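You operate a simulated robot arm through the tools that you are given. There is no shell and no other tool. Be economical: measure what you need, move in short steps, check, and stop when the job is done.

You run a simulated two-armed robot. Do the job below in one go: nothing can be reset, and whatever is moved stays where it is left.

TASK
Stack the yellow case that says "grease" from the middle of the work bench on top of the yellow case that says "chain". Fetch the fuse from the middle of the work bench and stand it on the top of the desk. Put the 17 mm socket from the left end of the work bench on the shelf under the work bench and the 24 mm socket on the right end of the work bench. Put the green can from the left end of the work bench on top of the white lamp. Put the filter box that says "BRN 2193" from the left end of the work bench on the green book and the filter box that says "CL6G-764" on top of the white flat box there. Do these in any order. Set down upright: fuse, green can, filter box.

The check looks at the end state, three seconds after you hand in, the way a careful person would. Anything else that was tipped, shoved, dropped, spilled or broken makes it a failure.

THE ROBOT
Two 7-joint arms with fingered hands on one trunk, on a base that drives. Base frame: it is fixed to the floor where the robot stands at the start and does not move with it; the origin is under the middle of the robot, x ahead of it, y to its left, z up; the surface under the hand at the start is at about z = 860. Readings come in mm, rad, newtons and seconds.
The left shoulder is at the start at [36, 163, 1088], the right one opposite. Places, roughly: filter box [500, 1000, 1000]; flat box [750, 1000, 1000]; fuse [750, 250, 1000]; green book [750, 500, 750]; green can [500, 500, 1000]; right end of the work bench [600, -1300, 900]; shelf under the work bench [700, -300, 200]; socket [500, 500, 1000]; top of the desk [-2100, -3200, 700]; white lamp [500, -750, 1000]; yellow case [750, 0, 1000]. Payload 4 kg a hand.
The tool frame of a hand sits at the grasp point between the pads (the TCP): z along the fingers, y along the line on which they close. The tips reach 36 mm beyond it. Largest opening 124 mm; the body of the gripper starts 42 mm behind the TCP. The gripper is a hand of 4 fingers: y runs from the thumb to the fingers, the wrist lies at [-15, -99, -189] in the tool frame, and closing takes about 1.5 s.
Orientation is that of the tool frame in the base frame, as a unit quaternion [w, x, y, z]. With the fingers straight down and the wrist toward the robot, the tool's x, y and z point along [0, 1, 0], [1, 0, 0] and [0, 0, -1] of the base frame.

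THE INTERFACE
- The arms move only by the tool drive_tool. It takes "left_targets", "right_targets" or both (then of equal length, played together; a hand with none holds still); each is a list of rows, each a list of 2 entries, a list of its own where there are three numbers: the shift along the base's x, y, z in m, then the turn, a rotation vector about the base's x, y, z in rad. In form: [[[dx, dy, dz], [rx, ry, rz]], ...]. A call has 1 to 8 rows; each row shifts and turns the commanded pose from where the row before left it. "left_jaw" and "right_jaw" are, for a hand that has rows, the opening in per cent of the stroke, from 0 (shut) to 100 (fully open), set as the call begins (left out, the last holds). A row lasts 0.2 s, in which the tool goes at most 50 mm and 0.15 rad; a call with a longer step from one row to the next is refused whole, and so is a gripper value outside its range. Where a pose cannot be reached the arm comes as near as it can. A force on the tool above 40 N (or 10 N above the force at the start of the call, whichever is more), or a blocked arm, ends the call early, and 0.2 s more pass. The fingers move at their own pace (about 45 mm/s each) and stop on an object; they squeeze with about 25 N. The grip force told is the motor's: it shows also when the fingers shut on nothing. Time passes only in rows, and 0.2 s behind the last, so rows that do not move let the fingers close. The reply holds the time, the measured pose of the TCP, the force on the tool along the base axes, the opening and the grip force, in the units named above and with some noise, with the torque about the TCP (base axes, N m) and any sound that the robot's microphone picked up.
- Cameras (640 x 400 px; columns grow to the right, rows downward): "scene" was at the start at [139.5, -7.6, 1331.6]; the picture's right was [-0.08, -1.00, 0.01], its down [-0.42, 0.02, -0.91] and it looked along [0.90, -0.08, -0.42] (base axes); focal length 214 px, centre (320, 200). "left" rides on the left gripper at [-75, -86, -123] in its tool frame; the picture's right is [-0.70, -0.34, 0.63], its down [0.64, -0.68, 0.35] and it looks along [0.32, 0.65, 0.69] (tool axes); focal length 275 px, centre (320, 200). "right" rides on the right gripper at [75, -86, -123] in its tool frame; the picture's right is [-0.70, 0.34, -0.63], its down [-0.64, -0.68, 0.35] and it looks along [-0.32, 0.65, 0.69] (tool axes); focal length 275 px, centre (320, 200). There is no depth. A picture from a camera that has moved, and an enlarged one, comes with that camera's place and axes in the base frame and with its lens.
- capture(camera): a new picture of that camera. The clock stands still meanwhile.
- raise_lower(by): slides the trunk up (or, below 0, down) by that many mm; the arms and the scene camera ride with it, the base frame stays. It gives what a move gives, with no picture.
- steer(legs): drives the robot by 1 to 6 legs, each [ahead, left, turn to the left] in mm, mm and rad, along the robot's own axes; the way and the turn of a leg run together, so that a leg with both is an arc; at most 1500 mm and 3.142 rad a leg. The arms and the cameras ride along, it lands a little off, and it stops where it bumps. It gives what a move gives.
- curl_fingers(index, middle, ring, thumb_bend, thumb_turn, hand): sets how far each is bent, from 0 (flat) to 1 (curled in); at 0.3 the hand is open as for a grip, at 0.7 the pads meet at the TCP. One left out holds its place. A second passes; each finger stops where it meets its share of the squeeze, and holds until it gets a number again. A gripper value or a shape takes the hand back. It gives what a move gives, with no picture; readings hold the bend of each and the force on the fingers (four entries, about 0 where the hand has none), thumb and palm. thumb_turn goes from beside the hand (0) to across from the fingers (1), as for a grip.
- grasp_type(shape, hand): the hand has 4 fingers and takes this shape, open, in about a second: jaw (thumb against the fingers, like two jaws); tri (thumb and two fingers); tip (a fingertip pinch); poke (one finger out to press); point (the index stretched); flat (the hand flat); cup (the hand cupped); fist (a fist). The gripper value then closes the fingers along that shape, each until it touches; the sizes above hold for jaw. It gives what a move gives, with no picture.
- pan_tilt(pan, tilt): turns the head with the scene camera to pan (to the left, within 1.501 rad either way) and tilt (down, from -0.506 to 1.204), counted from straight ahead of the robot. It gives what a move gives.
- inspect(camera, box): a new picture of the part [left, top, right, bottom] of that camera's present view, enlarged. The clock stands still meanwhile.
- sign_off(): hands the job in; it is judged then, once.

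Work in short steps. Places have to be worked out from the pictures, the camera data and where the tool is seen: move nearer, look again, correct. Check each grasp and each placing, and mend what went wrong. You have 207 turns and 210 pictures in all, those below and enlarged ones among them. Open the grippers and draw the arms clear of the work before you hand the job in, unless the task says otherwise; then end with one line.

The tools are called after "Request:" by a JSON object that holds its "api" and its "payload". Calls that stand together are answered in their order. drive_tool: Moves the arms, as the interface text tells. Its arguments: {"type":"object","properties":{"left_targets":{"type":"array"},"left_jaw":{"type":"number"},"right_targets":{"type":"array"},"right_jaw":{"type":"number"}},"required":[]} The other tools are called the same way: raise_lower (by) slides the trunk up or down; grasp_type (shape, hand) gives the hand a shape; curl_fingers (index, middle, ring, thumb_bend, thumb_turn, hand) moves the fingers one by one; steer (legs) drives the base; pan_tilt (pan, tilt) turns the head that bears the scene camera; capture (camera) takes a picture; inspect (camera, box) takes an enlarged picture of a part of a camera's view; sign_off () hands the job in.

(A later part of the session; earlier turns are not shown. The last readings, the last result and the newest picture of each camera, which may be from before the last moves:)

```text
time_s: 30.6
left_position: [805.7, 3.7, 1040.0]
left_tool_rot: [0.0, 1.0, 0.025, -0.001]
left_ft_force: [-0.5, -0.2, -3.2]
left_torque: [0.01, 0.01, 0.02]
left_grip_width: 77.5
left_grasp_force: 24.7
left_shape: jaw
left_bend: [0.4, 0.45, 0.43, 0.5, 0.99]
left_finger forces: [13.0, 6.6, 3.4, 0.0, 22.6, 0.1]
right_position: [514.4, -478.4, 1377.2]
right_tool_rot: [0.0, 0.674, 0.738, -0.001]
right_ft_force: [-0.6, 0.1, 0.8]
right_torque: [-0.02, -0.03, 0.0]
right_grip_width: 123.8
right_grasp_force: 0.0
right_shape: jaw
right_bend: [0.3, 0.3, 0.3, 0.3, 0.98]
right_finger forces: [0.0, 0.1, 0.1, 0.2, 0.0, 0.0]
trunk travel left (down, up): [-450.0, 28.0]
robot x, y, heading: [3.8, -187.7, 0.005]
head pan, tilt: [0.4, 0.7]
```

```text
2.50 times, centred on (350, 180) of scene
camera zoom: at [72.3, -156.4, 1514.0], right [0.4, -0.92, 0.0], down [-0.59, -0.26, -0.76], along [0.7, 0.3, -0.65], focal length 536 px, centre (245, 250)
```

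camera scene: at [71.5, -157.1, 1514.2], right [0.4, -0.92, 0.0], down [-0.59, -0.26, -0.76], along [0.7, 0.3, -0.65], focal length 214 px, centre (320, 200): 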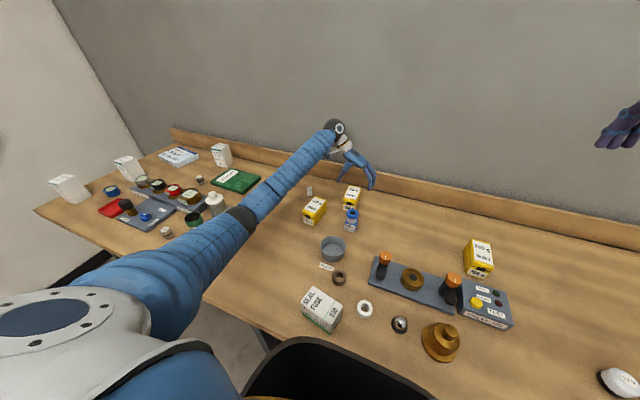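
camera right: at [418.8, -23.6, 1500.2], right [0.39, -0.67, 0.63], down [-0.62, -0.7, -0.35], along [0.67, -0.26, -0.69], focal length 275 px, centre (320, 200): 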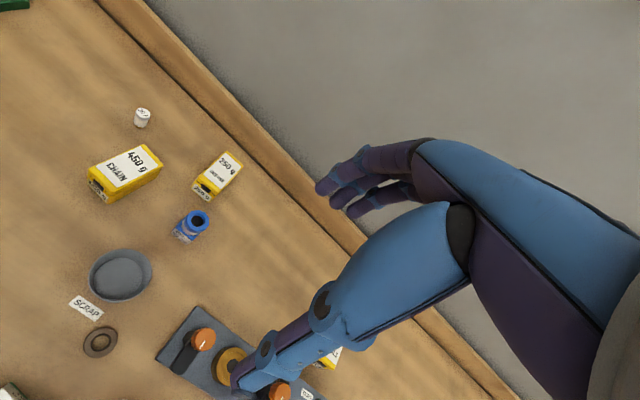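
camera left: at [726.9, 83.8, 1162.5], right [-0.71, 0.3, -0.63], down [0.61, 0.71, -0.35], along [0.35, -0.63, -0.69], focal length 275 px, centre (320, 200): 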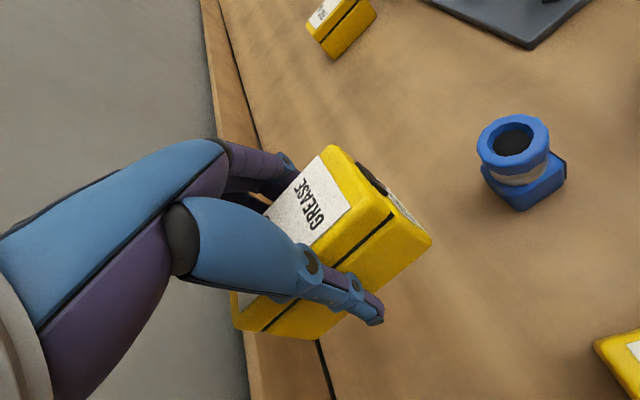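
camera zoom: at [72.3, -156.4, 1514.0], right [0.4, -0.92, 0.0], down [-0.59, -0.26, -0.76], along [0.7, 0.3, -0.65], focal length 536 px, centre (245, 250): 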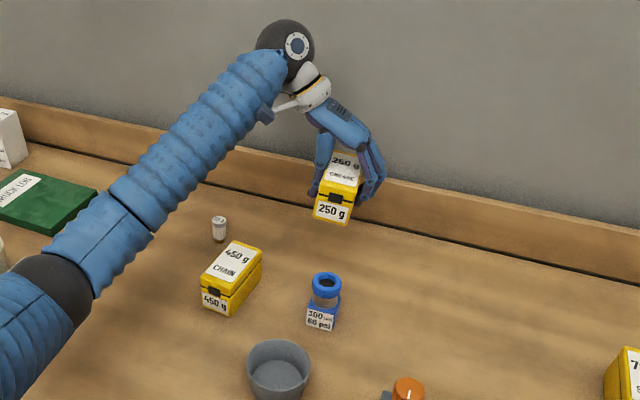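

Grease case held (bottom ≈ 50 mm below TCP). Carry it above the chain case at about z 1075 with yaw −0.1.

Request:
{"api": "drive_tool", "payload": {"left_targets": [[[-0.02, 0.02, 0.035], [0, 0, -0.05]], [[-0.03, 0.025, 0], [0, 0, -0.05]], [[-0.03, 0.025, 0], [0, 0, -0.05]], [[-0.03, 0.026, 0], [0, 0, 0]], [[-0.027, 0.026, 0], [0, 0, 0]], [[0, 0, 0], [0, 0, 0]]]}}

Request:
{"api": "capture", "payload": {"camera": "left"}}

Request:
{"api": "pan_tilt", "payload": {"pan": 0.4, "tilt": 0.5}}

Request:
{"api": "inspect", "payload": {"camera": "scene", "box": [270, 150, 390, 290]}}

```text
time_s: 32.0
left_position: [669.9, 124.4, 1074.2]
left_tool_rot: [0.001, 0.999, -0.05, -0.001]
left_ft_force: [-0.8, 0.2, -3.2]
left_torque: [0.03, 0.0, 0.02]
left_grip_width: 77.4
left_grasp_force: 24.9
left_shape: jaw
left_bend: [0.4, 0.45, 0.44, 0.5, 0.99]
left_finger forces: [13.0, 6.7, 3.5, 0.1, 22.8, 0.0]
right_position: [515.9, -478.8, 1375.3]
right_tool_rot: [0.001, 0.675, 0.738, 0.001]
right_ft_force: [0.4, 0.5, 0.5]
right_torque: [-0.01, 0.04, -0.01]
right_grip_width: 124.0
right_grasp_force: 0.1
right_shape: jaw
right_bend: [0.3, 0.3, 0.3, 0.3, 0.98]
right_finger forces: [0.0, 0.1, 0.0, 0.0, 0.0, 0.0]
trunk travel left (down, up): [-450.0, 28.0]
robot x, y, heading: [4.2, -185.5, 0.009]
head pan, tilt: [0.4, 0.7]
```

```text
180 pictures are left
camera left: at [604.5, 216.7, 1196.8], right [-0.66, 0.41, -0.63], down [0.71, 0.61, -0.35], along [0.25, -0.68, -0.69], focal length 275 px, centre (320, 200)
```

left: 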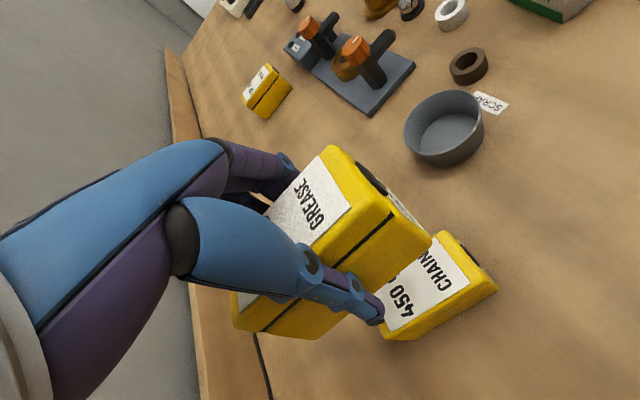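

```text
time_s: 32.7
left_position: [669.8, 126.9, 1075.0]
left_tool_rot: [0.0, 0.999, -0.05, 0.0]
left_ft_force: [-0.3, 0.7, -2.7]
left_torque: [0.01, -0.03, -0.01]
left_grip_width: 77.6
left_grasp_force: 25.0
left_shape: jaw
left_bend: [0.4, 0.45, 0.44, 0.5, 0.99]
left_finger forces: [13.0, 6.6, 3.4, 0.0, 22.9, 0.1]
right_position: [515.9, -478.0, 1377.3]
right_tool_rot: [0.001, 0.674, 0.738, 0.0]
right_ft_force: [-0.4, 0.1, -0.3]
right_torque: [0.02, 0.0, 0.01]
right_grip_width: 124.0
right_grasp_force: 0.1
right_shape: jaw
right_bend: [0.3, 0.3, 0.3, 0.3, 0.98]
right_finger forces: [0.0, 0.0, 0.0, 0.1, 0.0, 0.1]
trunk travel left (down, up): [-450.0, 28.0]
robot x, y, heading: [0.4, -190.8, 0.012]
head pan, tilt: [0.4, 0.499]
```

```text
2.86 times, centred on (330, 220) of scene
camera zoom: at [77.2, -153.8, 1531.7], right [0.4, -0.92, 0.0], down [-0.44, -0.19, -0.88], along [0.8, 0.35, -0.48], focal length 613 px, centre (291, 143)
```

zoom: 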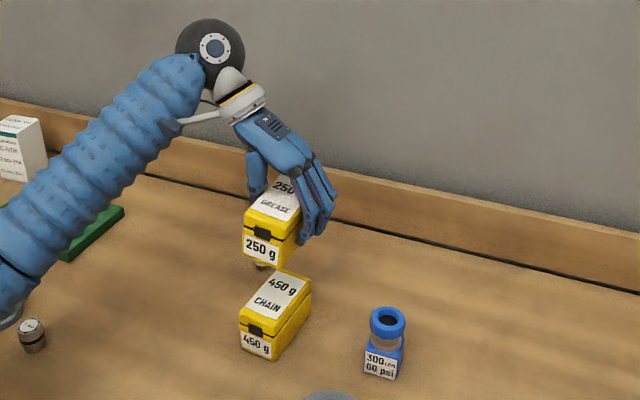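

Comparing both cases in two views, the grease case sits about 11 mm too far toward −y relative to chain. Shift and lower to just above, then check.

Request:
{"api": "drive_tool", "payload": {"left_targets": [[[-0.002, 0.011, -0.02], [0, 0, 0]], [[0, 0, -0.03], [0, 0, 0]], [[0, 0, -0.03], [0, 0, 0]], [[0, 0, 0], [0, 0, 0]]]}}

Request:
{"api": "capture", "payload": {"camera": "left"}}

Request:
{"api": "inspect", "payload": {"camera": "scene", "box": [290, 190, 390, 300]}}

```text
time_s: 33.7
left_position: [669.2, 138.1, 993.2]
left_tool_rot: [0.0, 0.999, -0.05, 0.0]
left_ft_force: [-0.8, -0.1, -2.6]
left_torque: [0.02, 0.01, 0.01]
left_grip_width: 77.5
left_grasp_force: 24.8
left_shape: jaw
left_bend: [0.4, 0.45, 0.44, 0.5, 0.99]
left_finger forces: [13.0, 6.6, 3.4, 0.0, 22.8, 0.1]
right_position: [515.3, -478.1, 1377.1]
right_tool_rot: [0.0, 0.674, 0.739, 0.0]
right_ft_force: [-0.5, -0.2, 0.3]
right_torque: [0.0, -0.01, -0.02]
right_grip_width: 123.9
right_grasp_force: 0.1
right_shape: jaw
right_bend: [0.3, 0.3, 0.3, 0.3, 0.98]
right_finger forces: [0.0, 0.1, 0.0, 0.0, 0.0, 0.1]
trunk travel left (down, up): [-450.0, 28.0]
robot x, y, heading: [4.3, -188.1, 0.01]
head pan, tilt: [0.4, 0.499]
```

```text
178 pictures are left
camera left: at [602.7, 229.2, 1114.9], right [-0.66, 0.4, -0.63], down [0.71, 0.61, -0.35], along [0.25, -0.68, -0.69], focal length 275 px, centre (320, 200)
```

left: 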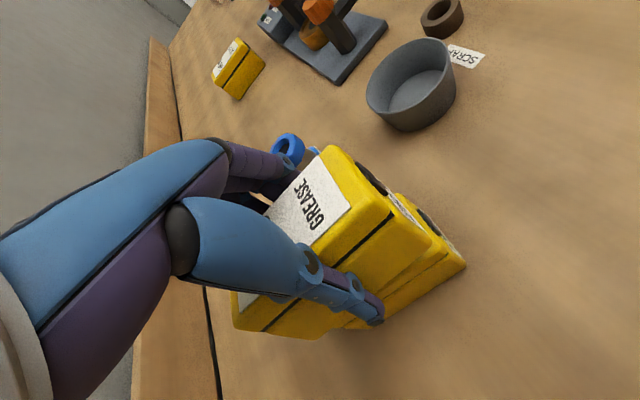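

```text
3.64 times, centred on (340, 245) of scene
camera zoom: at [77.3, -154.2, 1531.8], right [0.4, -0.92, 0.0], down [-0.44, -0.19, -0.88], along [0.8, 0.35, -0.48], focal length 780 px, centre (247, 36)
```

zoom: 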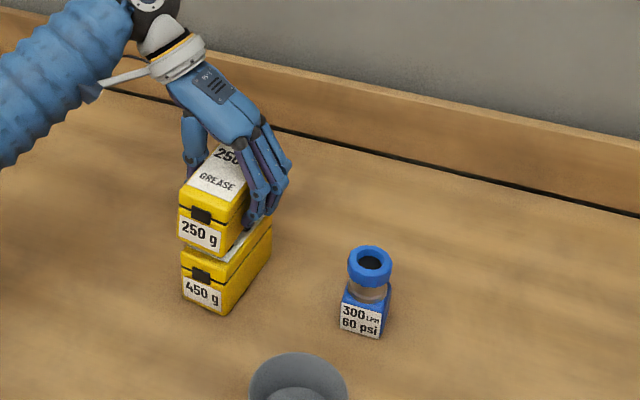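

Aligned well. Lower the last ~15 mm gently.

Request:
{"api": "drive_tool", "payload": {"left_targets": [[[0, -0.002, -0.005], [0, 0, 0]], [[0, 0, -0.004], [0, 0, 0]], [[0, 0, -0.004], [0, 0, 0]], [[0, 0, 0], [0, 0, 0]]]}}

Request:
{"api": "capture", "payload": {"camera": "left"}}

Request:
{"api": "inspect", "payload": {"camera": "scene", "box": [300, 210, 370, 290]}}

```text
time_s: 34.7
left_position: [669.0, 135.8, 982.2]
left_tool_rot: [0.0, 0.999, -0.05, 0.0]
left_ft_force: [0.0, 2.1, 9.7]
left_torque: [-0.26, 0.06, -0.02]
left_grip_width: 77.7
left_grasp_force: 24.4
left_shape: jaw
left_bend: [0.4, 0.45, 0.44, 0.5, 0.99]
left_finger forces: [12.9, 6.8, 3.4, 0.0, 26.2, 0.1]
right_position: [514.7, -478.3, 1376.7]
right_tool_rot: [0.0, 0.674, 0.739, 0.0]
right_ft_force: [-0.5, 0.4, 0.1]
right_torque: [-0.01, 0.02, 0.0]
right_grip_width: 124.1
right_grasp_force: 0.0
right_shape: jaw
right_bend: [0.3, 0.3, 0.3, 0.3, 0.98]
right_finger forces: [0.0, 0.0, 0.0, 0.0, 0.1, 0.1]
trunk travel left (down, up): [-450.0, 28.0]
robot x, y, heading: [5.0, -187.8, 0.004]
head pan, tilt: [0.4, 0.499]
```

```text
176 pictures are left
camera left: at [602.3, 227.0, 1103.7], right [-0.66, 0.4, -0.63], down [0.71, 0.61, -0.35], along [0.25, -0.68, -0.69], focal length 275 px, centre (320, 200)
```

left: 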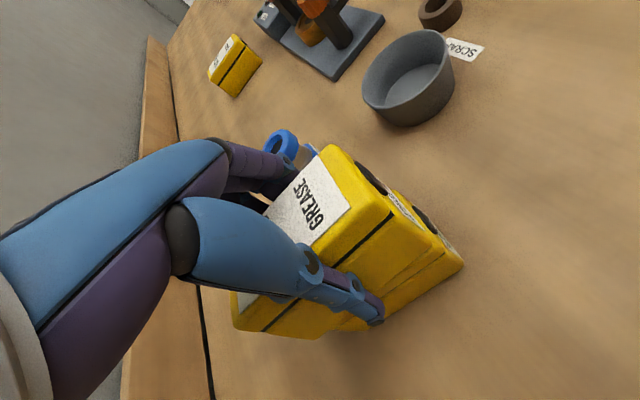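

```text
5.00 times, centred on (335, 250) of scene
camera zoom: at [76.7, -154.3, 1531.9], right [0.4, -0.92, 0.0], down [-0.44, -0.19, -0.88], along [0.8, 0.35, -0.48], focal length 1072 px, centre (245, -50)
```

zoom: 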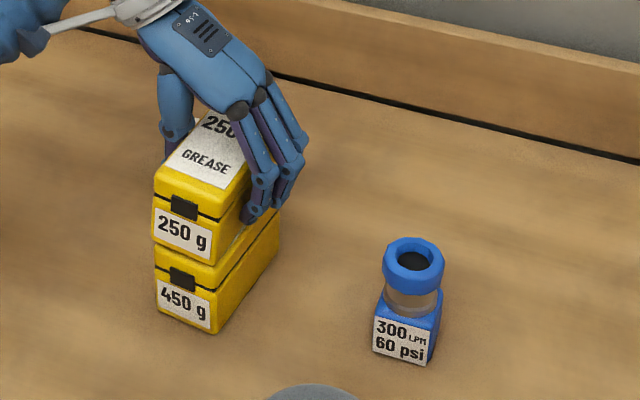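

It is resting on the chain case, aligned. Release and rise.

Request:
{"api": "drive_tool", "payload": {"left_targets": [[[0, 0, 0], [0, 0, 0]], [[0, 0, 0], [0, 0, 0]], [[0, 0, 0], [0, 0, 0]], [[0, 0, 0], [0, 0, 0]], [[0, 0, 0], [0, 0, 0]], [[0, 0, 0], [0, 0, 0]]], "left_jaw": 100}}

Request:
{"api": "drive_tool", "payload": {"left_targets": [[[0, 0, 0.02], [0, 0, 0]], [[0, 0, 0.04], [0, 0, 0]], [[0, 0, 0.045], [0, 0, 0]], [[0, 0, 0.045], [0, 0, 0]], [[0, 0, 0.02], [0, 0, 0]]]}}

Request:
{"api": "capture", "payload": {"camera": "left"}}

Request:
{"api": "inspect", "payload": {"camera": "scene", "box": [270, 180, 390, 290]}}

```text
time_s: 36.1
left_position: [668.1, 135.7, 980.6]
left_tool_rot: [0.001, 0.999, -0.05, 0.0]
left_ft_force: [0.5, -0.3, -0.4]
left_torque: [-0.01, -0.03, 0.03]
left_grip_width: 123.7
left_grasp_force: 0.0
left_shape: jaw
left_bend: [0.3, 0.3, 0.3, 0.3, 0.98]
left_finger forces: [0.0, 0.0, 0.0, 0.1, 0.0, 0.1]
right_position: [515.4, -479.3, 1377.8]
right_tool_rot: [0.001, 0.674, 0.739, 0.0]
right_ft_force: [0.9, -0.1, -0.2]
right_torque: [0.02, 0.01, -0.01]
right_grip_width: 123.9
right_grasp_force: 0.1
right_shape: jaw
right_bend: [0.3, 0.3, 0.3, 0.3, 0.98]
right_finger forces: [0.0, 0.0, 0.0, 0.1, 0.0, 0.0]
trunk travel left (down, up): [-450.0, 28.0]
robot x, y, heading: [1.4, -192.7, 0.011]
head pan, tilt: [0.4, 0.499]
```

```text
time_s: 37.3
left_position: [667.3, 136.8, 1150.2]
left_tool_rot: [0.0, 0.999, -0.051, -0.001]
left_ft_force: [0.0, 0.7, -0.8]
left_torque: [-0.03, -0.02, -0.02]
left_grip_width: 123.8
left_grasp_force: 0.0
left_shape: jaw
left_bend: [0.3, 0.3, 0.3, 0.3, 0.98]
left_finger forces: [0.0, 0.0, 0.0, 0.1, 0.1, 0.0]
right_position: [515.7, -479.1, 1375.6]
right_tool_rot: [0.0, 0.674, 0.738, 0.001]
right_ft_force: [-1.1, -0.1, -0.3]
right_torque: [-0.02, -0.01, 0.02]
right_grip_width: 123.9
right_grasp_force: 0.1
right_shape: jaw
right_bend: [0.3, 0.3, 0.3, 0.3, 0.98]
right_finger forces: [0.0, 0.0, 0.1, 0.0, 0.1, 0.0]
trunk travel left (down, up): [-450.0, 28.0]
robot x, y, heading: [2.4, -192.5, 0.007]
head pan, tilt: [0.4, 0.499]
```

```text
174 pictures are left
camera left: at [601.1, 227.1, 1272.4], right [-0.66, 0.4, -0.63], down [0.71, 0.62, -0.35], along [0.25, -0.68, -0.69], focal length 275 px, centre (320, 200)
```

left: 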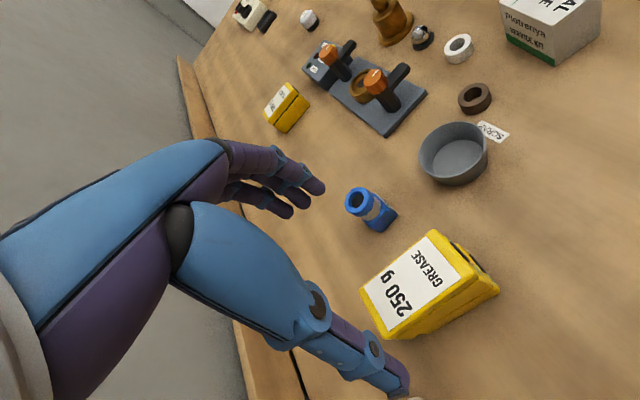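

```text
3.64 times, centred on (330, 235) of scene
camera zoom: at [77.5, -154.2, 1531.8], right [0.4, -0.92, 0.0], down [-0.44, -0.19, -0.88], along [0.8, 0.35, -0.48], focal length 780 px, centre (284, 73)
```

zoom: 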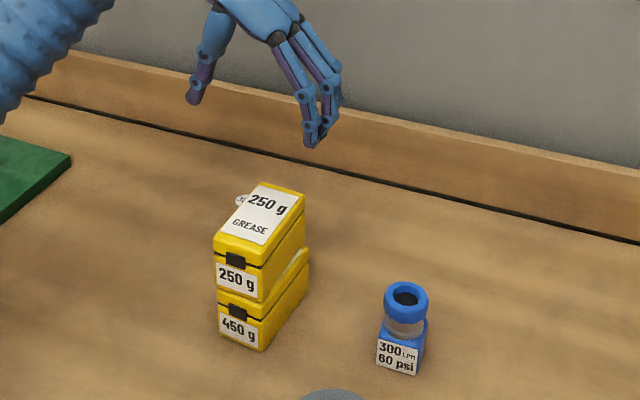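

Stack is good. Raise the left hand and move to the left end of the bench for the filter boxes.

Request:
{"api": "drive_tool", "payload": {"left_targets": [[[-0.02, 0, 0.045], [0, 0, 0.14]], [[-0.02, 0, 0.045], [0, 0, 0.14]], [[-0.02, 0, 0.045], [0, 0, 0.14]], [[-0.02, 0, 0.045], [0, 0, 0.14]], [[-0.02, 0, 0.02], [0, 0, 0.14]], [[0, 0.02, 0], [0, 0, 0.14]], [[0, 0.02, 0], [0, 0, 0.14]], [[0, 0.02, 0], [0, 0, 0.14]]]}}

Request:
{"api": "steer", "payload": {"legs": [[0, 800, 0]]}}

Request:
{"api": "pan_tilt", "payload": {"pan": 0.3, "tilt": 0.75}}

Request:
{"api": "capture", "payload": {"camera": "scene"}}

Request:
{"api": "capture", "payload": {"camera": "left"}}

```text
time_s: 39.1
left_position: [568.3, 196.0, 1347.6]
left_tool_rot: [-0.001, 0.872, 0.489, 0.0]
left_ft_force: [0.3, 0.4, 0.0]
left_torque: [0.01, -0.01, 0.02]
left_grip_width: 123.8
left_grasp_force: 0.0
left_shape: jaw
left_bend: [0.3, 0.3, 0.3, 0.3, 0.98]
left_finger forces: [0.0, 0.0, 0.1, 0.0, 0.0, 0.0]
right_position: [515.5, -478.5, 1378.7]
right_tool_rot: [0.001, 0.675, 0.738, 0.0]
right_ft_force: [-0.9, 0.2, 0.5]
right_torque: [0.03, -0.01, -0.01]
right_grip_width: 123.7
right_grasp_force: 0.1
right_shape: jaw
right_bend: [0.3, 0.3, 0.3, 0.3, 0.98]
right_finger forces: [0.0, 0.0, 0.0, 0.0, 0.1, 0.0]
trunk travel left (down, up): [-450.0, 28.0]
robot x, y, heading: [3.7, -190.0, 0.007]
head pan, tilt: [0.4, 0.499]
```

```text
time_s: 43.3
left_position: [569.0, 970.0, 1348.9]
left_tool_rot: [0.001, 0.875, 0.485, 0.0]
left_ft_force: [0.7, 0.3, -0.6]
left_torque: [0.01, 0.02, -0.04]
left_grip_width: 123.8
left_grasp_force: 0.1
left_shape: jaw
left_bend: [0.3, 0.3, 0.3, 0.3, 0.98]
left_finger forces: [0.0, 0.0, 0.2, 0.0, 0.1, 0.1]
right_position: [507.9, 294.0, 1377.4]
right_tool_rot: [0.001, 0.677, 0.736, -0.001]
right_ft_force: [0.8, -0.1, 0.2]
right_torque: [-0.01, 0.02, 0.03]
right_grip_width: 123.7
right_grasp_force: 0.1
right_shape: jaw
right_bend: [0.3, 0.3, 0.3, 0.3, 0.98]
right_finger forces: [0.0, 0.0, 0.1, 0.0, 0.1, 0.0]
trunk travel left (down, up): [-450.0, 28.0]
robot x, y, heading: [-3.6, 590.5, 0.003]
head pan, tilt: [0.4, 0.499]
```

```text
time_s: 44.1
left_position: [567.6, 969.8, 1349.1]
left_tool_rot: [0.0, 0.875, 0.484, 0.0]
left_ft_force: [-0.5, 0.6, 0.4]
left_torque: [0.01, 0.02, 0.02]
left_grip_width: 124.0
left_grasp_force: 0.1
left_shape: jaw
left_bend: [0.3, 0.3, 0.3, 0.3, 0.98]
left_finger forces: [0.1, 0.0, 0.0, 0.0, 0.1, 0.1]
right_position: [508.7, 294.2, 1376.9]
right_tool_rot: [0.001, 0.677, 0.736, 0.0]
right_ft_force: [0.2, -1.1, -0.1]
right_torque: [-0.01, 0.0, 0.0]
right_grip_width: 124.0
right_grasp_force: 0.1
right_shape: jaw
right_bend: [0.3, 0.3, 0.3, 0.3, 0.98]
right_finger forces: [0.1, 0.0, 0.0, 0.1, 0.0, 0.0]
trunk travel left (down, up): [-450.0, 28.0]
robot x, y, heading: [-2.2, 587.7, 0.005]
head pan, tilt: [0.3, 0.75]
```

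```text
172 pictures are left
camera scene: at [68.6, 611.6, 1509.9], right [0.3, -0.95, 0.0], down [-0.65, -0.2, -0.73], along [0.7, 0.22, -0.68], focal length 214 px, centre (320, 200)
```

scene: 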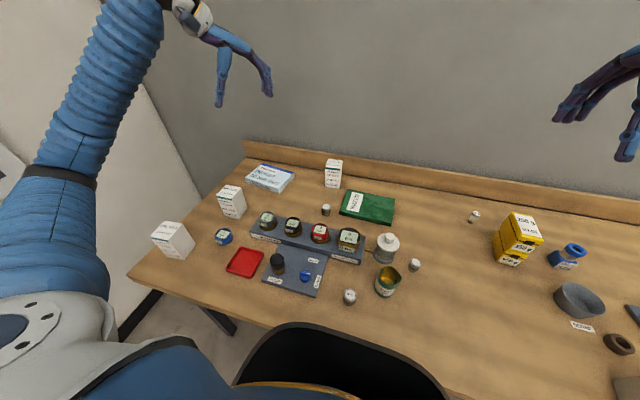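

```text
171 pictures are left
camera left: at [455.3, 949.8, 1471.5], right [-0.66, -0.41, -0.63], down [-0.24, 0.91, -0.35], along [0.72, -0.08, -0.69], focal length 275 px, centre (320, 200)
```

left: 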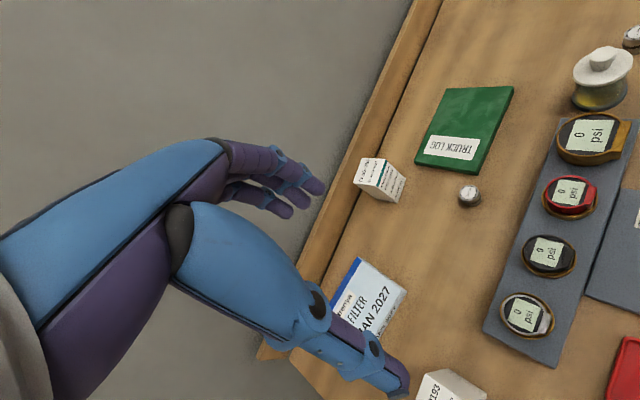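

Zoom in on the left cluster for labels and geometry.

Request:
{"api": "inspect", "payload": {"camera": "scene", "box": [140, 145, 300, 265]}}

Request:
{"api": "inspect", "payload": {"camera": "scene", "box": [290, 145, 450, 245]}}

Request:
{"api": "inspect", "payload": {"camera": "scene", "box": [320, 215, 440, 315]}}

```text
3.33 times, centred on (220, 205) of scene
camera zoom: at [68.6, 611.6, 1509.9], right [0.3, -0.95, 0.0], down [-0.65, -0.2, -0.73], along [0.7, 0.22, -0.68], focal length 715 px, centre (653, 183)
```

zoom: 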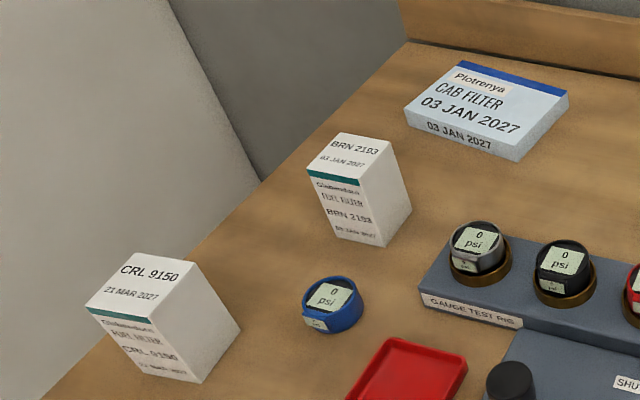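

```text
4.00 times, centred on (370, 195) of scene
camera zoom: at [68.6, 611.6, 1509.9], right [0.3, -0.95, 0.0], down [-0.65, -0.2, -0.73], along [0.7, 0.22, -0.68], focal length 858 px, centre (120, 220)
```

zoom: 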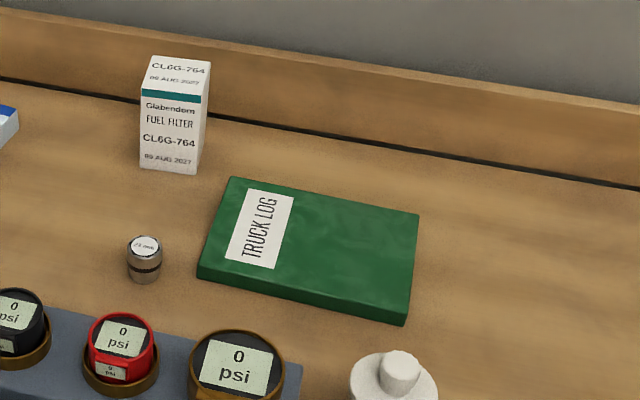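

```text
4.00 times, centred on (380, 265) of scene
camera zoom: at [68.6, 611.6, 1509.9], right [0.3, -0.95, 0.0], down [-0.65, -0.2, -0.73], along [0.7, 0.22, -0.68], focal length 858 px, centre (80, -60)
```

zoom: 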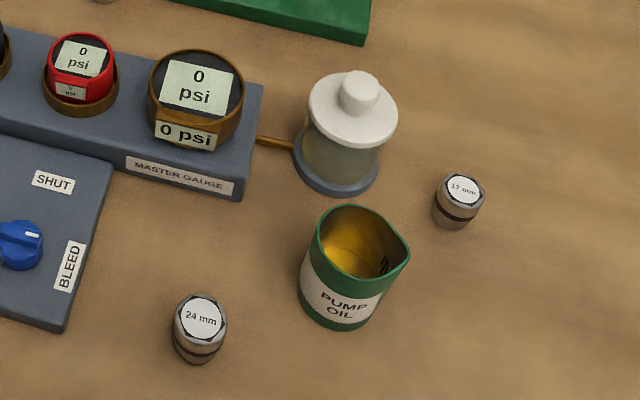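

Targets: CL6G box centre ≈(868,797), top ≈961; BRN box ≈(566,1138); book ≈(742,613); flat box ≈(802,1101). Move left hand above CL6G box, closing along y.

Request:
{"api": "drive_tool", "payload": {"left_targets": [[[0.037, -0.0216, 0], [0, 0, -0.12]], [[0.037, -0.0216, 0], [0, 0, -0.12]], [[0.037, -0.0216, 0], [0, 0, -0.12]], [[0.037, -0.0216, 0], [0, 0, -0.12]], [[0.037, -0.0216, 0], [0, 0, -0.12]], [[0.037, -0.0216, 0], [0, 0, -0.12]], [[0.037, -0.0216, -0.01], [0, 0, -0.12]], [[0.035, -0.0216, -0.02], [0, 0, -0.12]]]}}

Request:
{"api": "drive_tool", "payload": {"left_targets": [[[0, 0, -0.04], [0, 0, 0]], [[0, 0, -0.045], [0, 0, 0]], [[0, 0, -0.045], [0, 0, 0]], [[0, 0, -0.04], [0, 0, 0]], [[0, 0, 0], [0, 0, 0]]]}}

Request:
{"api": "capture", "payload": {"camera": "left"}}

Request:
{"api": "capture", "payload": {"camera": "scene"}}

```text
time_s: 45.9
left_position: [864.4, 796.9, 1318.3]
left_tool_rot: [-0.001, 1.0, 0.025, -0.001]
left_ft_force: [0.5, -0.8, -0.3]
left_torque: [-0.01, -0.01, 0.01]
left_grip_width: 123.8
left_grasp_force: 0.0
left_shape: jaw
left_bend: [0.3, 0.3, 0.3, 0.3, 0.98]
left_finger forces: [0.1, 0.0, 0.0, 0.1, 0.1, 0.1]
right_position: [510.0, 292.7, 1375.3]
right_tool_rot: [-0.001, 0.677, 0.736, -0.001]
right_ft_force: [0.7, -0.2, -0.3]
right_torque: [0.03, 0.04, -0.04]
right_grip_width: 123.8
right_grasp_force: 0.1
right_shape: jaw
right_bend: [0.3, 0.3, 0.3, 0.3, 0.98]
right_finger forces: [0.0, 0.0, 0.0, 0.0, 0.1, 0.0]
trunk travel left (down, up): [-450.0, 28.0]
robot x, y, heading: [-2.9, 586.2, -0.0]
head pan, tilt: [0.3, 0.75]
```

```text
time_s: 47.1
left_position: [860.8, 798.5, 1150.6]
left_tool_rot: [0.0, 1.0, 0.025, 0.0]
left_ft_force: [-0.2, 0.5, 0.0]
left_torque: [-0.03, -0.04, 0.04]
left_grip_width: 123.8
left_grasp_force: 0.0
left_shape: jaw
left_bend: [0.3, 0.3, 0.3, 0.3, 0.98]
left_finger forces: [0.1, 0.1, 0.0, 0.0, 0.1, 0.0]
right_position: [508.6, 294.7, 1375.9]
right_tool_rot: [0.001, 0.678, 0.735, 0.0]
right_ft_force: [0.2, 0.1, 0.2]
right_torque: [0.01, -0.04, 0.03]
right_grip_width: 123.8
right_grasp_force: 0.2
right_shape: jaw
right_bend: [0.3, 0.3, 0.3, 0.3, 0.98]
right_finger forces: [0.0, 0.0, 0.0, 0.0, 0.0, 0.0]
trunk travel left (down, up): [-450.0, 28.0]
robot x, y, heading: [-0.9, 586.8, 0.002]
head pan, tilt: [0.3, 0.75]
```

```text
167 pictures are left
camera left: at [781.6, 878.5, 1272.8], right [-0.71, 0.3, -0.63], down [0.61, 0.71, -0.35], along [0.35, -0.63, -0.69], focal length 275 px, centre (320, 200)
```

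left: 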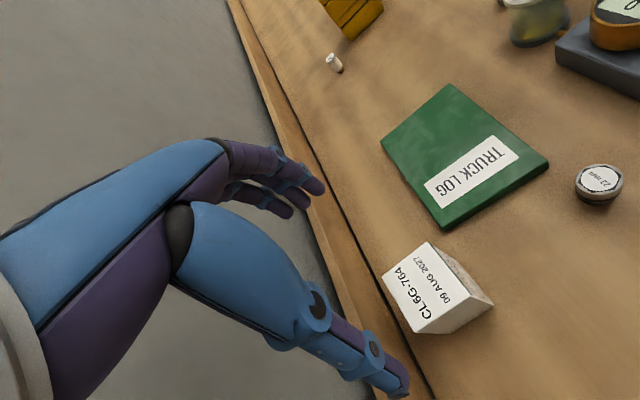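

```text
166 pictures are left
camera scene: at [68.0, 611.2, 1510.0], right [0.3, -0.95, 0.0], down [-0.65, -0.2, -0.73], along [0.7, 0.22, -0.68], focal length 214 px, centre (320, 200)
```

scene: 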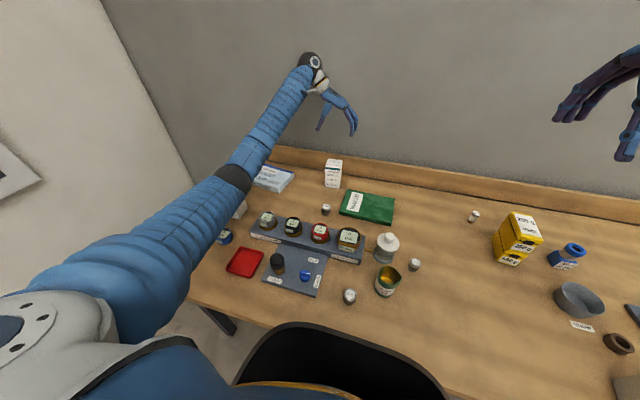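

Box centre ≈(865,791), top ≈960. Hand already well-placed (thumb side offset intended). Descend to just above top.

Request:
{"api": "drive_tool", "payload": {"left_targets": [[[0, 0, -0.04], [0, 0, 0.02]], [[0, 0, -0.04], [0, 0, 0]], [[0, 0, -0.04], [0, 0, 0]], [[0, 0, -0.025], [0, 0, 0]], [[0, 0, 0], [0, 0, 0]]]}}

Request:
{"api": "capture", "payload": {"camera": "left"}}

Request:
{"api": "inspect", "payload": {"camera": "scene", "box": [270, 90, 400, 220]}}

```text
time_s: 48.3
left_position: [861.6, 797.5, 1005.8]
left_tool_rot: [0.001, 0.999, 0.036, 0.0]
left_ft_force: [0.2, 0.3, -0.2]
left_torque: [0.0, 0.04, 0.03]
left_grip_width: 123.9
left_grasp_force: 0.0
left_shape: jaw
left_bend: [0.3, 0.3, 0.3, 0.3, 0.98]
left_finger forces: [0.0, 0.1, 0.0, 0.0, 0.0, 0.1]
right_position: [508.3, 293.9, 1377.5]
right_tool_rot: [0.0, 0.678, 0.735, 0.0]
right_ft_force: [-0.1, 0.0, -1.1]
right_torque: [0.01, 0.02, 0.0]
right_grip_width: 124.0
right_grasp_force: 0.1
right_shape: jaw
right_bend: [0.3, 0.3, 0.3, 0.3, 0.98]
right_finger forces: [0.1, 0.0, 0.0, 0.0, 0.1, 0.0]
trunk travel left (down, up): [-450.0, 28.0]
robot x, y, heading: [-1.6, 582.5, -0.002]
head pan, tilt: [0.3, 0.75]
```

```text
165 pictures are left
camera left: at [781.5, 876.6, 1127.6], right [-0.72, 0.29, -0.63], down [0.59, 0.73, -0.35], along [0.36, -0.62, -0.69], focal length 275 px, centre (320, 200)
```

left: 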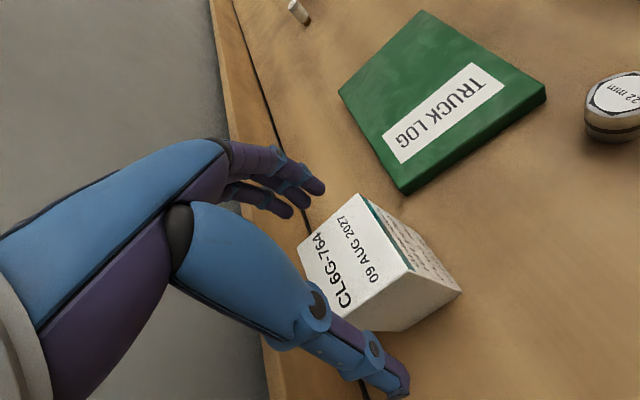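

```text
3.08 times, centred on (335, 155) of scene
camera zoom: at [68.6, 611.2, 1509.9], right [0.3, -0.95, 0.0], down [-0.65, -0.2, -0.73], along [0.7, 0.22, -0.68], focal length 660 px, centre (274, 338)
```

zoom: 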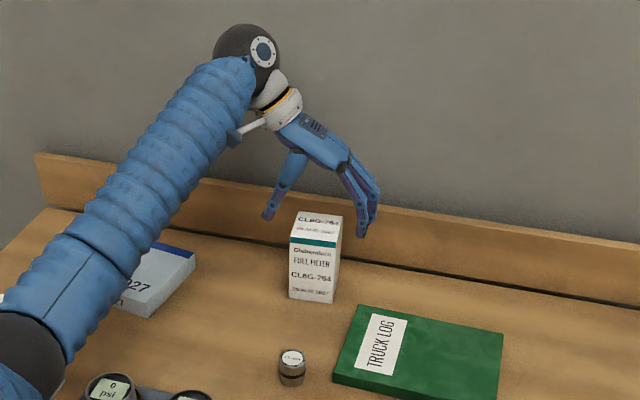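

Refined box: x 831–906, y 749–820. Small shift and descend to z≈928, close, lift.

Request:
{"api": "drive_tool", "payload": {"left_targets": [[[0.003, -0.004, -0.03], [0, 0, 0]], [[0, 0, -0.028], [0, 0, 0]], [[0, 0, -0.02], [0, 0, 0]], [[0, 0, 0], [0, 0, 0]]]}}

Request:
{"api": "drive_tool", "payload": {"left_targets": [[[0, 0, 0], [0, 0, 0]], [[0, 0, 0], [0, 0, 0]], [[0, 0, 0], [0, 0, 0]], [[0, 0, 0], [0, 0, 0]], [[0, 0, 0], [0, 0, 0]], [[0, 0, 0], [0, 0, 0]], [[0, 0, 0], [0, 0, 0]]], "left_jaw": 0}}

Request:
{"api": "capture", "payload": {"camera": "left"}}

```text
time_s: 49.3
left_position: [862.7, 794.5, 928.1]
left_tool_rot: [0.0, 0.999, 0.037, 0.001]
left_ft_force: [1.5, 10.0, 27.4]
left_torque: [0.32, 0.36, -0.16]
left_grip_width: 124.0
left_grasp_force: 0.0
left_shape: jaw
left_bend: [0.3, 0.3, 0.3, 0.29, 0.98]
left_finger forces: [0.1, 0.1, 0.0, 0.1, 26.0, 0.0]
right_position: [507.3, 295.3, 1378.2]
right_tool_rot: [0.001, 0.678, 0.736, 0.001]
right_ft_force: [0.1, -0.8, 0.3]
right_torque: [0.04, -0.02, 0.02]
right_grip_width: 124.0
right_grasp_force: 0.0
right_shape: jaw
right_bend: [0.3, 0.3, 0.3, 0.3, 0.98]
right_finger forces: [0.1, 0.0, 0.0, 0.1, 0.1, 0.0]
trunk travel left (down, up): [-450.0, 28.0]
robot x, y, heading: [1.1, 588.2, 0.001]
head pan, tilt: [0.3, 0.75]
```

```text
time_s: 50.1
left_position: [864.9, 794.1, 928.4]
left_tool_rot: [0.001, 0.999, 0.036, 0.003]
left_ft_force: [-5.5, 5.1, 20.8]
left_torque: [-0.58, 0.08, -0.24]
left_grip_width: 89.6
left_grasp_force: 20.5
left_shape: jaw
left_bend: [0.38, 0.43, 0.41, 0.15, 0.98]
left_finger forces: [21.8, 8.6, 2.5, 0.0, 50.8, 0.0]
right_position: [508.6, 293.3, 1376.9]
right_tool_rot: [0.001, 0.678, 0.735, 0.001]
right_ft_force: [0.4, 0.2, -0.2]
right_torque: [0.02, 0.0, 0.0]
right_grip_width: 123.8
right_grasp_force: 0.1
right_shape: jaw
right_bend: [0.3, 0.3, 0.3, 0.3, 0.98]
right_finger forces: [0.0, 0.0, 0.1, 0.1, 0.1, 0.0]
trunk travel left (down, up): [-450.0, 28.0]
robot x, y, heading: [-2.6, 589.5, 0.001]
head pan, tilt: [0.3, 0.75]
stopped in row 4 (left hand): the force on the tool passed its limit at 41 N (the readings are from after the stop); the commanded pose is now the measured one
```

```text
163 pictures are left
camera left: at [782.4, 873.7, 1050.9], right [-0.72, 0.28, -0.64], down [0.6, 0.73, -0.34], along [0.37, -0.63, -0.69], focal length 275 px, centre (320, 200)
```

left: 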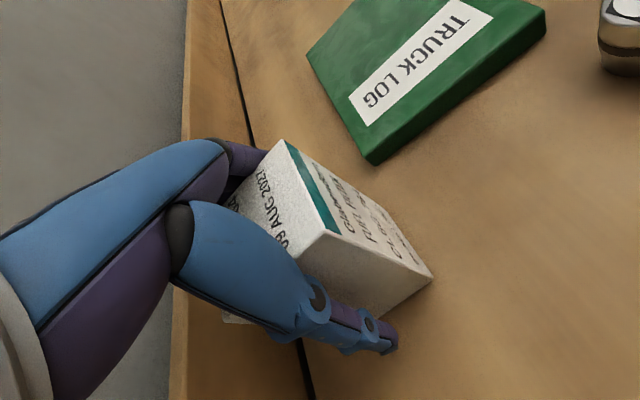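

The thumb root pressed on the box's upper edge: too deep. I open and rise a little.

Request:
{"api": "drive_tool", "payload": {"left_targets": [[[0, 0, 0], [0, 0, 0]], [[0, 0, 0.005], [0, 0, 0]], [[0, 0, 0.01], [0, 0, 0]], [[0, 0, 0.01], [0, 0, 0]], [[0, 0, 0], [0, 0, 0]]], "left_jaw": 100}}

Request:
{"api": "capture", "payload": {"camera": "left"}}

Request:
{"api": "inspect", "payload": {"camera": "scene", "box": [290, 100, 400, 210]}}

```text
time_s: 51.3
left_position: [864.5, 793.5, 949.5]
left_tool_rot: [0.0, 0.999, 0.036, 0.002]
left_ft_force: [0.4, -0.6, 0.2]
left_torque: [-0.03, -0.01, -0.03]
left_grip_width: 123.8
left_grasp_force: 0.0
left_shape: jaw
left_bend: [0.3, 0.3, 0.3, 0.3, 0.97]
left_finger forces: [0.0, 0.1, 0.0, 0.0, 0.0, 0.0]
right_position: [508.7, 294.9, 1376.3]
right_tool_rot: [0.0, 0.677, 0.736, 0.0]
right_ft_force: [0.1, -0.6, 0.4]
right_torque: [0.02, -0.01, 0.03]
right_grip_width: 123.9
right_grasp_force: 0.3
right_shape: jaw
right_bend: [0.3, 0.3, 0.3, 0.3, 0.98]
right_finger forces: [0.0, 0.0, 0.1, 0.0, 0.1, 0.0]
trunk travel left (down, up): [-450.0, 28.0]
robot x, y, heading: [2.1, 587.4, 0.002]
head pan, tilt: [0.3, 0.75]
```

```text
162 pictures are left
camera left: at [783.1, 872.1, 1071.9], right [-0.72, 0.29, -0.63], down [0.59, 0.73, -0.35], along [0.36, -0.62, -0.69], focal length 275 px, centre (320, 200)
```

left: 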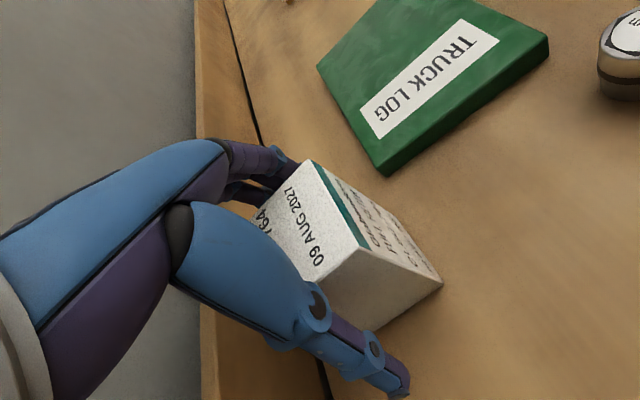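

```text
3.64 times, centred on (345, 155) of scene
camera zoom: at [69.0, 611.4, 1509.8], right [0.3, -0.95, 0.0], down [-0.65, -0.2, -0.73], along [0.7, 0.22, -0.68], focal length 780 px, centre (229, 364)
```

zoom: 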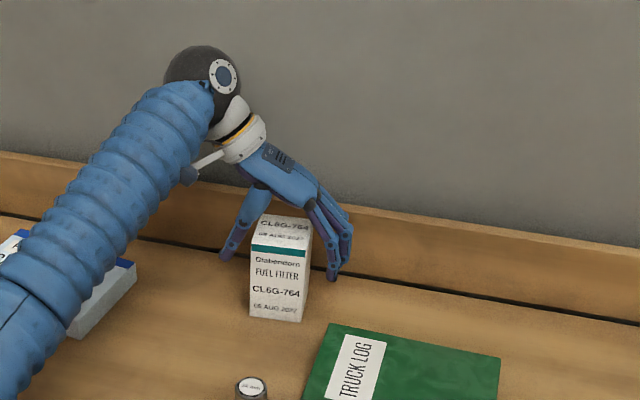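

Box still upright. Close at this height (tips ~46 mm below its top) and test-lift.

Request:
{"api": "drive_tool", "payload": {"left_targets": [[[0, 0, 0], [0, 0, 0]], [[0, 0, 0], [0, 0, 0]], [[0, 0, 0], [0, 0, 0]], [[0, 0, 0], [0, 0, 0]], [[0, 0, 0], [0, 0, 0]], [[0, 0, 0], [0, 0, 0]], [[0, 0, 0], [0, 0, 0]]], "left_jaw": 0}}

Request:
{"api": "capture", "payload": {"camera": "left"}}

```text
time_s: 52.9
left_position: [863.5, 793.3, 951.2]
left_tool_rot: [0.0, 0.999, 0.037, 0.001]
left_ft_force: [1.8, -2.8, 7.3]
left_torque: [-0.69, -0.07, -0.09]
left_grip_width: 86.1
left_grasp_force: 25.2
left_shape: jaw
left_bend: [0.36, 0.39, 0.38, 0.22, 0.99]
left_finger forces: [14.6, 7.6, 3.8, 0.1, 25.4, 0.0]
right_position: [507.5, 294.1, 1377.3]
right_tool_rot: [0.0, 0.678, 0.735, 0.0]
right_ft_force: [0.0, 0.2, -0.1]
right_torque: [0.03, -0.01, 0.01]
right_grip_width: 123.7
right_grasp_force: 0.0
right_shape: jaw
right_bend: [0.3, 0.3, 0.3, 0.3, 0.98]
right_finger forces: [0.0, 0.0, 0.0, 0.0, 0.1, 0.2]
trunk travel left (down, up): [-450.0, 28.0]
robot x, y, heading: [-1.7, 587.1, 0.003]
head pan, tilt: [0.3, 0.75]
```

```text
160 pictures are left
camera left: at [782.7, 872.1, 1072.9], right [-0.72, 0.29, -0.64], down [0.59, 0.73, -0.34], along [0.36, -0.63, -0.69], focal length 275 px, centre (320, 200)
```

left: 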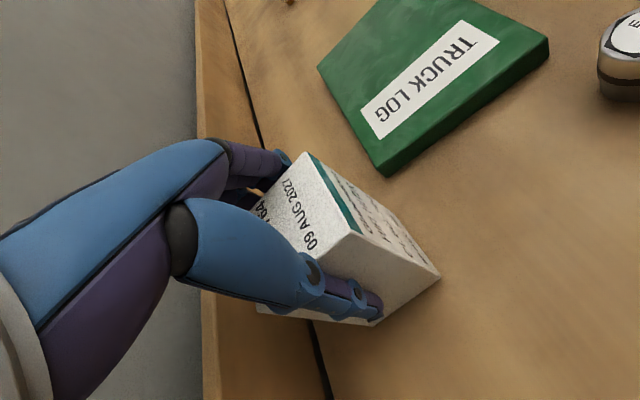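

Gripped evenly. Lift.

Request:
{"api": "drive_tool", "payload": {"left_targets": [[[0, 0, 0.015], [0, 0, 0]], [[0, 0, 0.03], [0, 0, 0]], [[0, 0, 0.035], [0, 0, 0]], [[0, 0, 0.035], [0, 0, 0]], [[0, 0, 0.02], [0, 0, 0]], [[0, 0, 0], [0, 0, 0]]]}}

Request:
{"api": "capture", "payload": {"camera": "left"}}

Request:
{"api": "inspect", "payload": {"camera": "scene", "box": [260, 60, 400, 210]}}

```text
time_s: 54.3
left_position: [866.6, 792.1, 1085.4]
left_tool_rot: [0.0, 0.999, 0.036, 0.001]
left_ft_force: [0.5, 0.0, -4.0]
left_torque: [0.05, -0.04, 0.01]
left_grip_width: 85.4
left_grasp_force: 25.2
left_shape: jaw
left_bend: [0.36, 0.4, 0.39, 0.23, 0.99]
left_finger forces: [13.0, 6.3, 3.2, 0.1, 23.9, 0.0]
right_position: [508.4, 294.0, 1376.8]
right_tool_rot: [0.0, 0.677, 0.736, 0.0]
right_ft_force: [-1.0, -0.7, 0.1]
right_torque: [0.0, 0.0, 0.01]
right_grip_width: 123.8
right_grasp_force: 0.1
right_shape: jaw
right_bend: [0.3, 0.3, 0.3, 0.3, 0.98]
right_finger forces: [0.0, 0.1, 0.1, 0.1, 0.1, 0.0]
trunk travel left (down, up): [-450.0, 28.0]
robot x, y, heading: [0.4, 589.5, 0.001]
head pan, tilt: [0.3, 0.75]
```

```text
159 pictures are left
camera left: at [786.4, 871.5, 1207.6], right [-0.72, 0.29, -0.63], down [0.59, 0.73, -0.35], along [0.36, -0.62, -0.69], focal length 275 px, centre (320, 200)
```

left: 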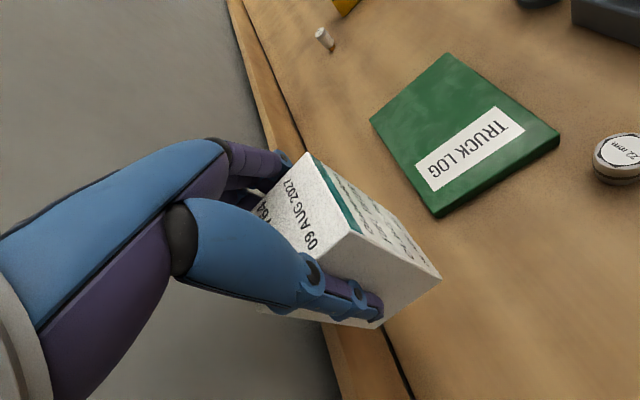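

```text
2.67 times, centred on (330, 135) of scene
camera zoom: at [69.4, 611.8, 1509.8], right [0.3, -0.95, 0.0], down [-0.65, -0.2, -0.73], along [0.7, 0.22, -0.68], focal length 572 px, centre (293, 373)
```

zoom: 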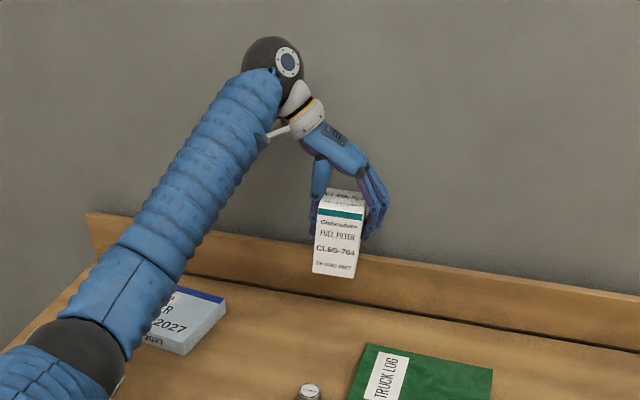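

Held upright (bottom ≈ 91 mm below TCP). Raise a bit and strafe left 230 to bring it toward the flat box.

Request:
{"api": "drive_tool", "payload": {"left_targets": [[[-0.03, 0, 0.03], [0, 0, 0]], [[-0.03, 0, 0.03], [0, 0, 0]], [[0, 0, 0], [0, 0, 0]]]}}

Request:
{"api": "steer", "payload": {"legs": [[0, 230, 0]]}}

Request:
{"api": "pan_tilt", "payload": {"pan": 0.5, "tilt": 0.65}}

Request:
{"api": "capture", "payload": {"camera": "scene"}}

Request:
{"api": "capture", "payload": {"camera": "left"}}

```text
time_s: 55.1
left_position: [807.6, 794.4, 1144.5]
left_tool_rot: [-0.001, 0.999, 0.037, 0.0]
left_ft_force: [-0.1, 0.4, -3.7]
left_torque: [0.03, 0.03, 0.0]
left_grip_width: 85.3
left_grasp_force: 25.4
left_shape: jaw
left_bend: [0.36, 0.4, 0.39, 0.23, 0.99]
left_finger forces: [13.0, 6.3, 3.1, 0.0, 23.9, 0.0]
right_position: [510.1, 294.8, 1376.7]
right_tool_rot: [0.0, 0.678, 0.735, 0.0]
right_ft_force: [-0.4, 0.0, 0.4]
right_torque: [0.01, 0.0, -0.04]
right_grip_width: 123.8
right_grasp_force: 0.0
right_shape: jaw
right_bend: [0.3, 0.3, 0.3, 0.3, 0.98]
right_finger forces: [0.1, 0.0, 0.1, 0.0, 0.0, 0.0]
trunk travel left (down, up): [-450.0, 28.0]
robot x, y, heading: [2.2, 584.9, 0.005]
head pan, tilt: [0.3, 0.75]
```

```text
time_s: 56.9
left_position: [805.5, 1026.0, 1144.1]
left_tool_rot: [0.001, 0.999, 0.037, 0.001]
left_ft_force: [0.8, 0.2, -3.9]
left_torque: [0.02, -0.03, 0.03]
left_grip_width: 85.3
left_grasp_force: 24.8
left_shape: jaw
left_bend: [0.36, 0.4, 0.39, 0.23, 0.99]
left_finger forces: [13.0, 6.3, 3.2, 0.1, 23.9, 0.0]
right_position: [507.3, 527.0, 1376.8]
right_tool_rot: [0.001, 0.677, 0.736, -0.001]
right_ft_force: [0.0, -0.6, -0.9]
right_torque: [-0.02, -0.07, 0.01]
right_grip_width: 123.8
right_grasp_force: 0.2
right_shape: jaw
right_bend: [0.3, 0.3, 0.3, 0.3, 0.98]
right_finger forces: [0.1, 0.0, 0.0, 0.0, 0.0, 0.0]
trunk travel left (down, up): [-450.0, 28.0]
robot x, y, heading: [1.3, 818.3, 0.001]
head pan, tilt: [0.3, 0.75]
```

```text
time_s: 57.6
left_position: [806.7, 1025.4, 1146.0]
left_tool_rot: [-0.001, 0.999, 0.036, 0.001]
left_ft_force: [0.3, -0.1, -4.8]
left_torque: [0.04, 0.01, 0.0]
left_grip_width: 85.5
left_grasp_force: 25.0
left_shape: jaw
left_bend: [0.36, 0.4, 0.39, 0.23, 0.99]
left_finger forces: [13.0, 6.2, 3.2, 0.0, 23.9, 0.0]
right_position: [509.3, 525.2, 1377.1]
right_tool_rot: [0.001, 0.678, 0.735, -0.001]
right_ft_force: [-0.5, 0.0, -0.3]
right_torque: [0.0, -0.01, -0.02]
right_grip_width: 124.1
right_grasp_force: 0.1
right_shape: jaw
right_bend: [0.3, 0.3, 0.3, 0.3, 0.98]
right_finger forces: [0.0, 0.0, 0.0, 0.0, 0.0, 0.0]
trunk travel left (down, up): [-450.0, 28.0]
robot x, y, heading: [-0.2, 821.4, 0.0]
head pan, tilt: [0.499, 0.649]
```

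```text
157 pictures are left
camera scene: at [65.9, 859.9, 1518.4], right [0.48, -0.88, 0.0], down [-0.53, -0.29, -0.79], along [0.7, 0.38, -0.61], focal length 214 px, centre (320, 200)
```

scene: 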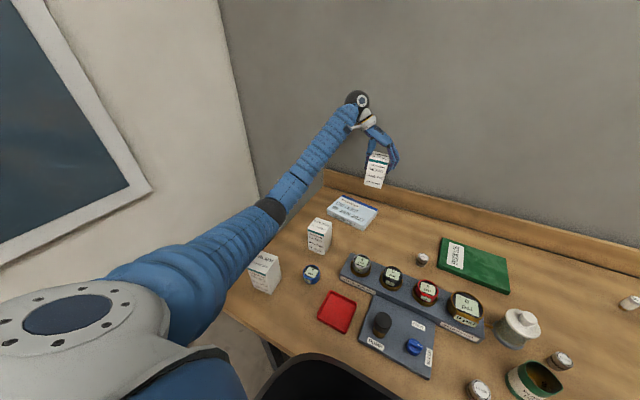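

```text
156 pictures are left
camera left: at [725.1, 1104.0, 1266.7], right [-0.72, 0.29, -0.63], down [0.59, 0.73, -0.35], along [0.36, -0.62, -0.69], focal length 275 px, centre (320, 200)
```

left: 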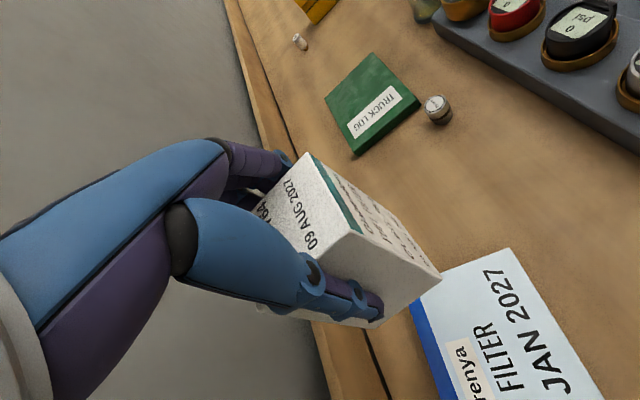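

Zoom the scene onto the flat box to fix its position.

Request:
{"api": "inspect", "payload": {"camera": "scene", "box": [300, 130, 420, 250]}}

```text
3.33 times, centred on (360, 190) of scene
camera zoom: at [65.9, 859.9, 1518.4], right [0.48, -0.88, 0.0], down [-0.53, -0.29, -0.79], along [0.7, 0.38, -0.61], focal length 715 px, centre (187, 233)
```

zoom: 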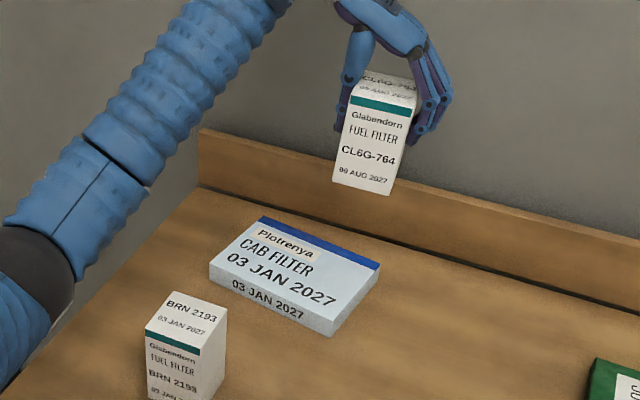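

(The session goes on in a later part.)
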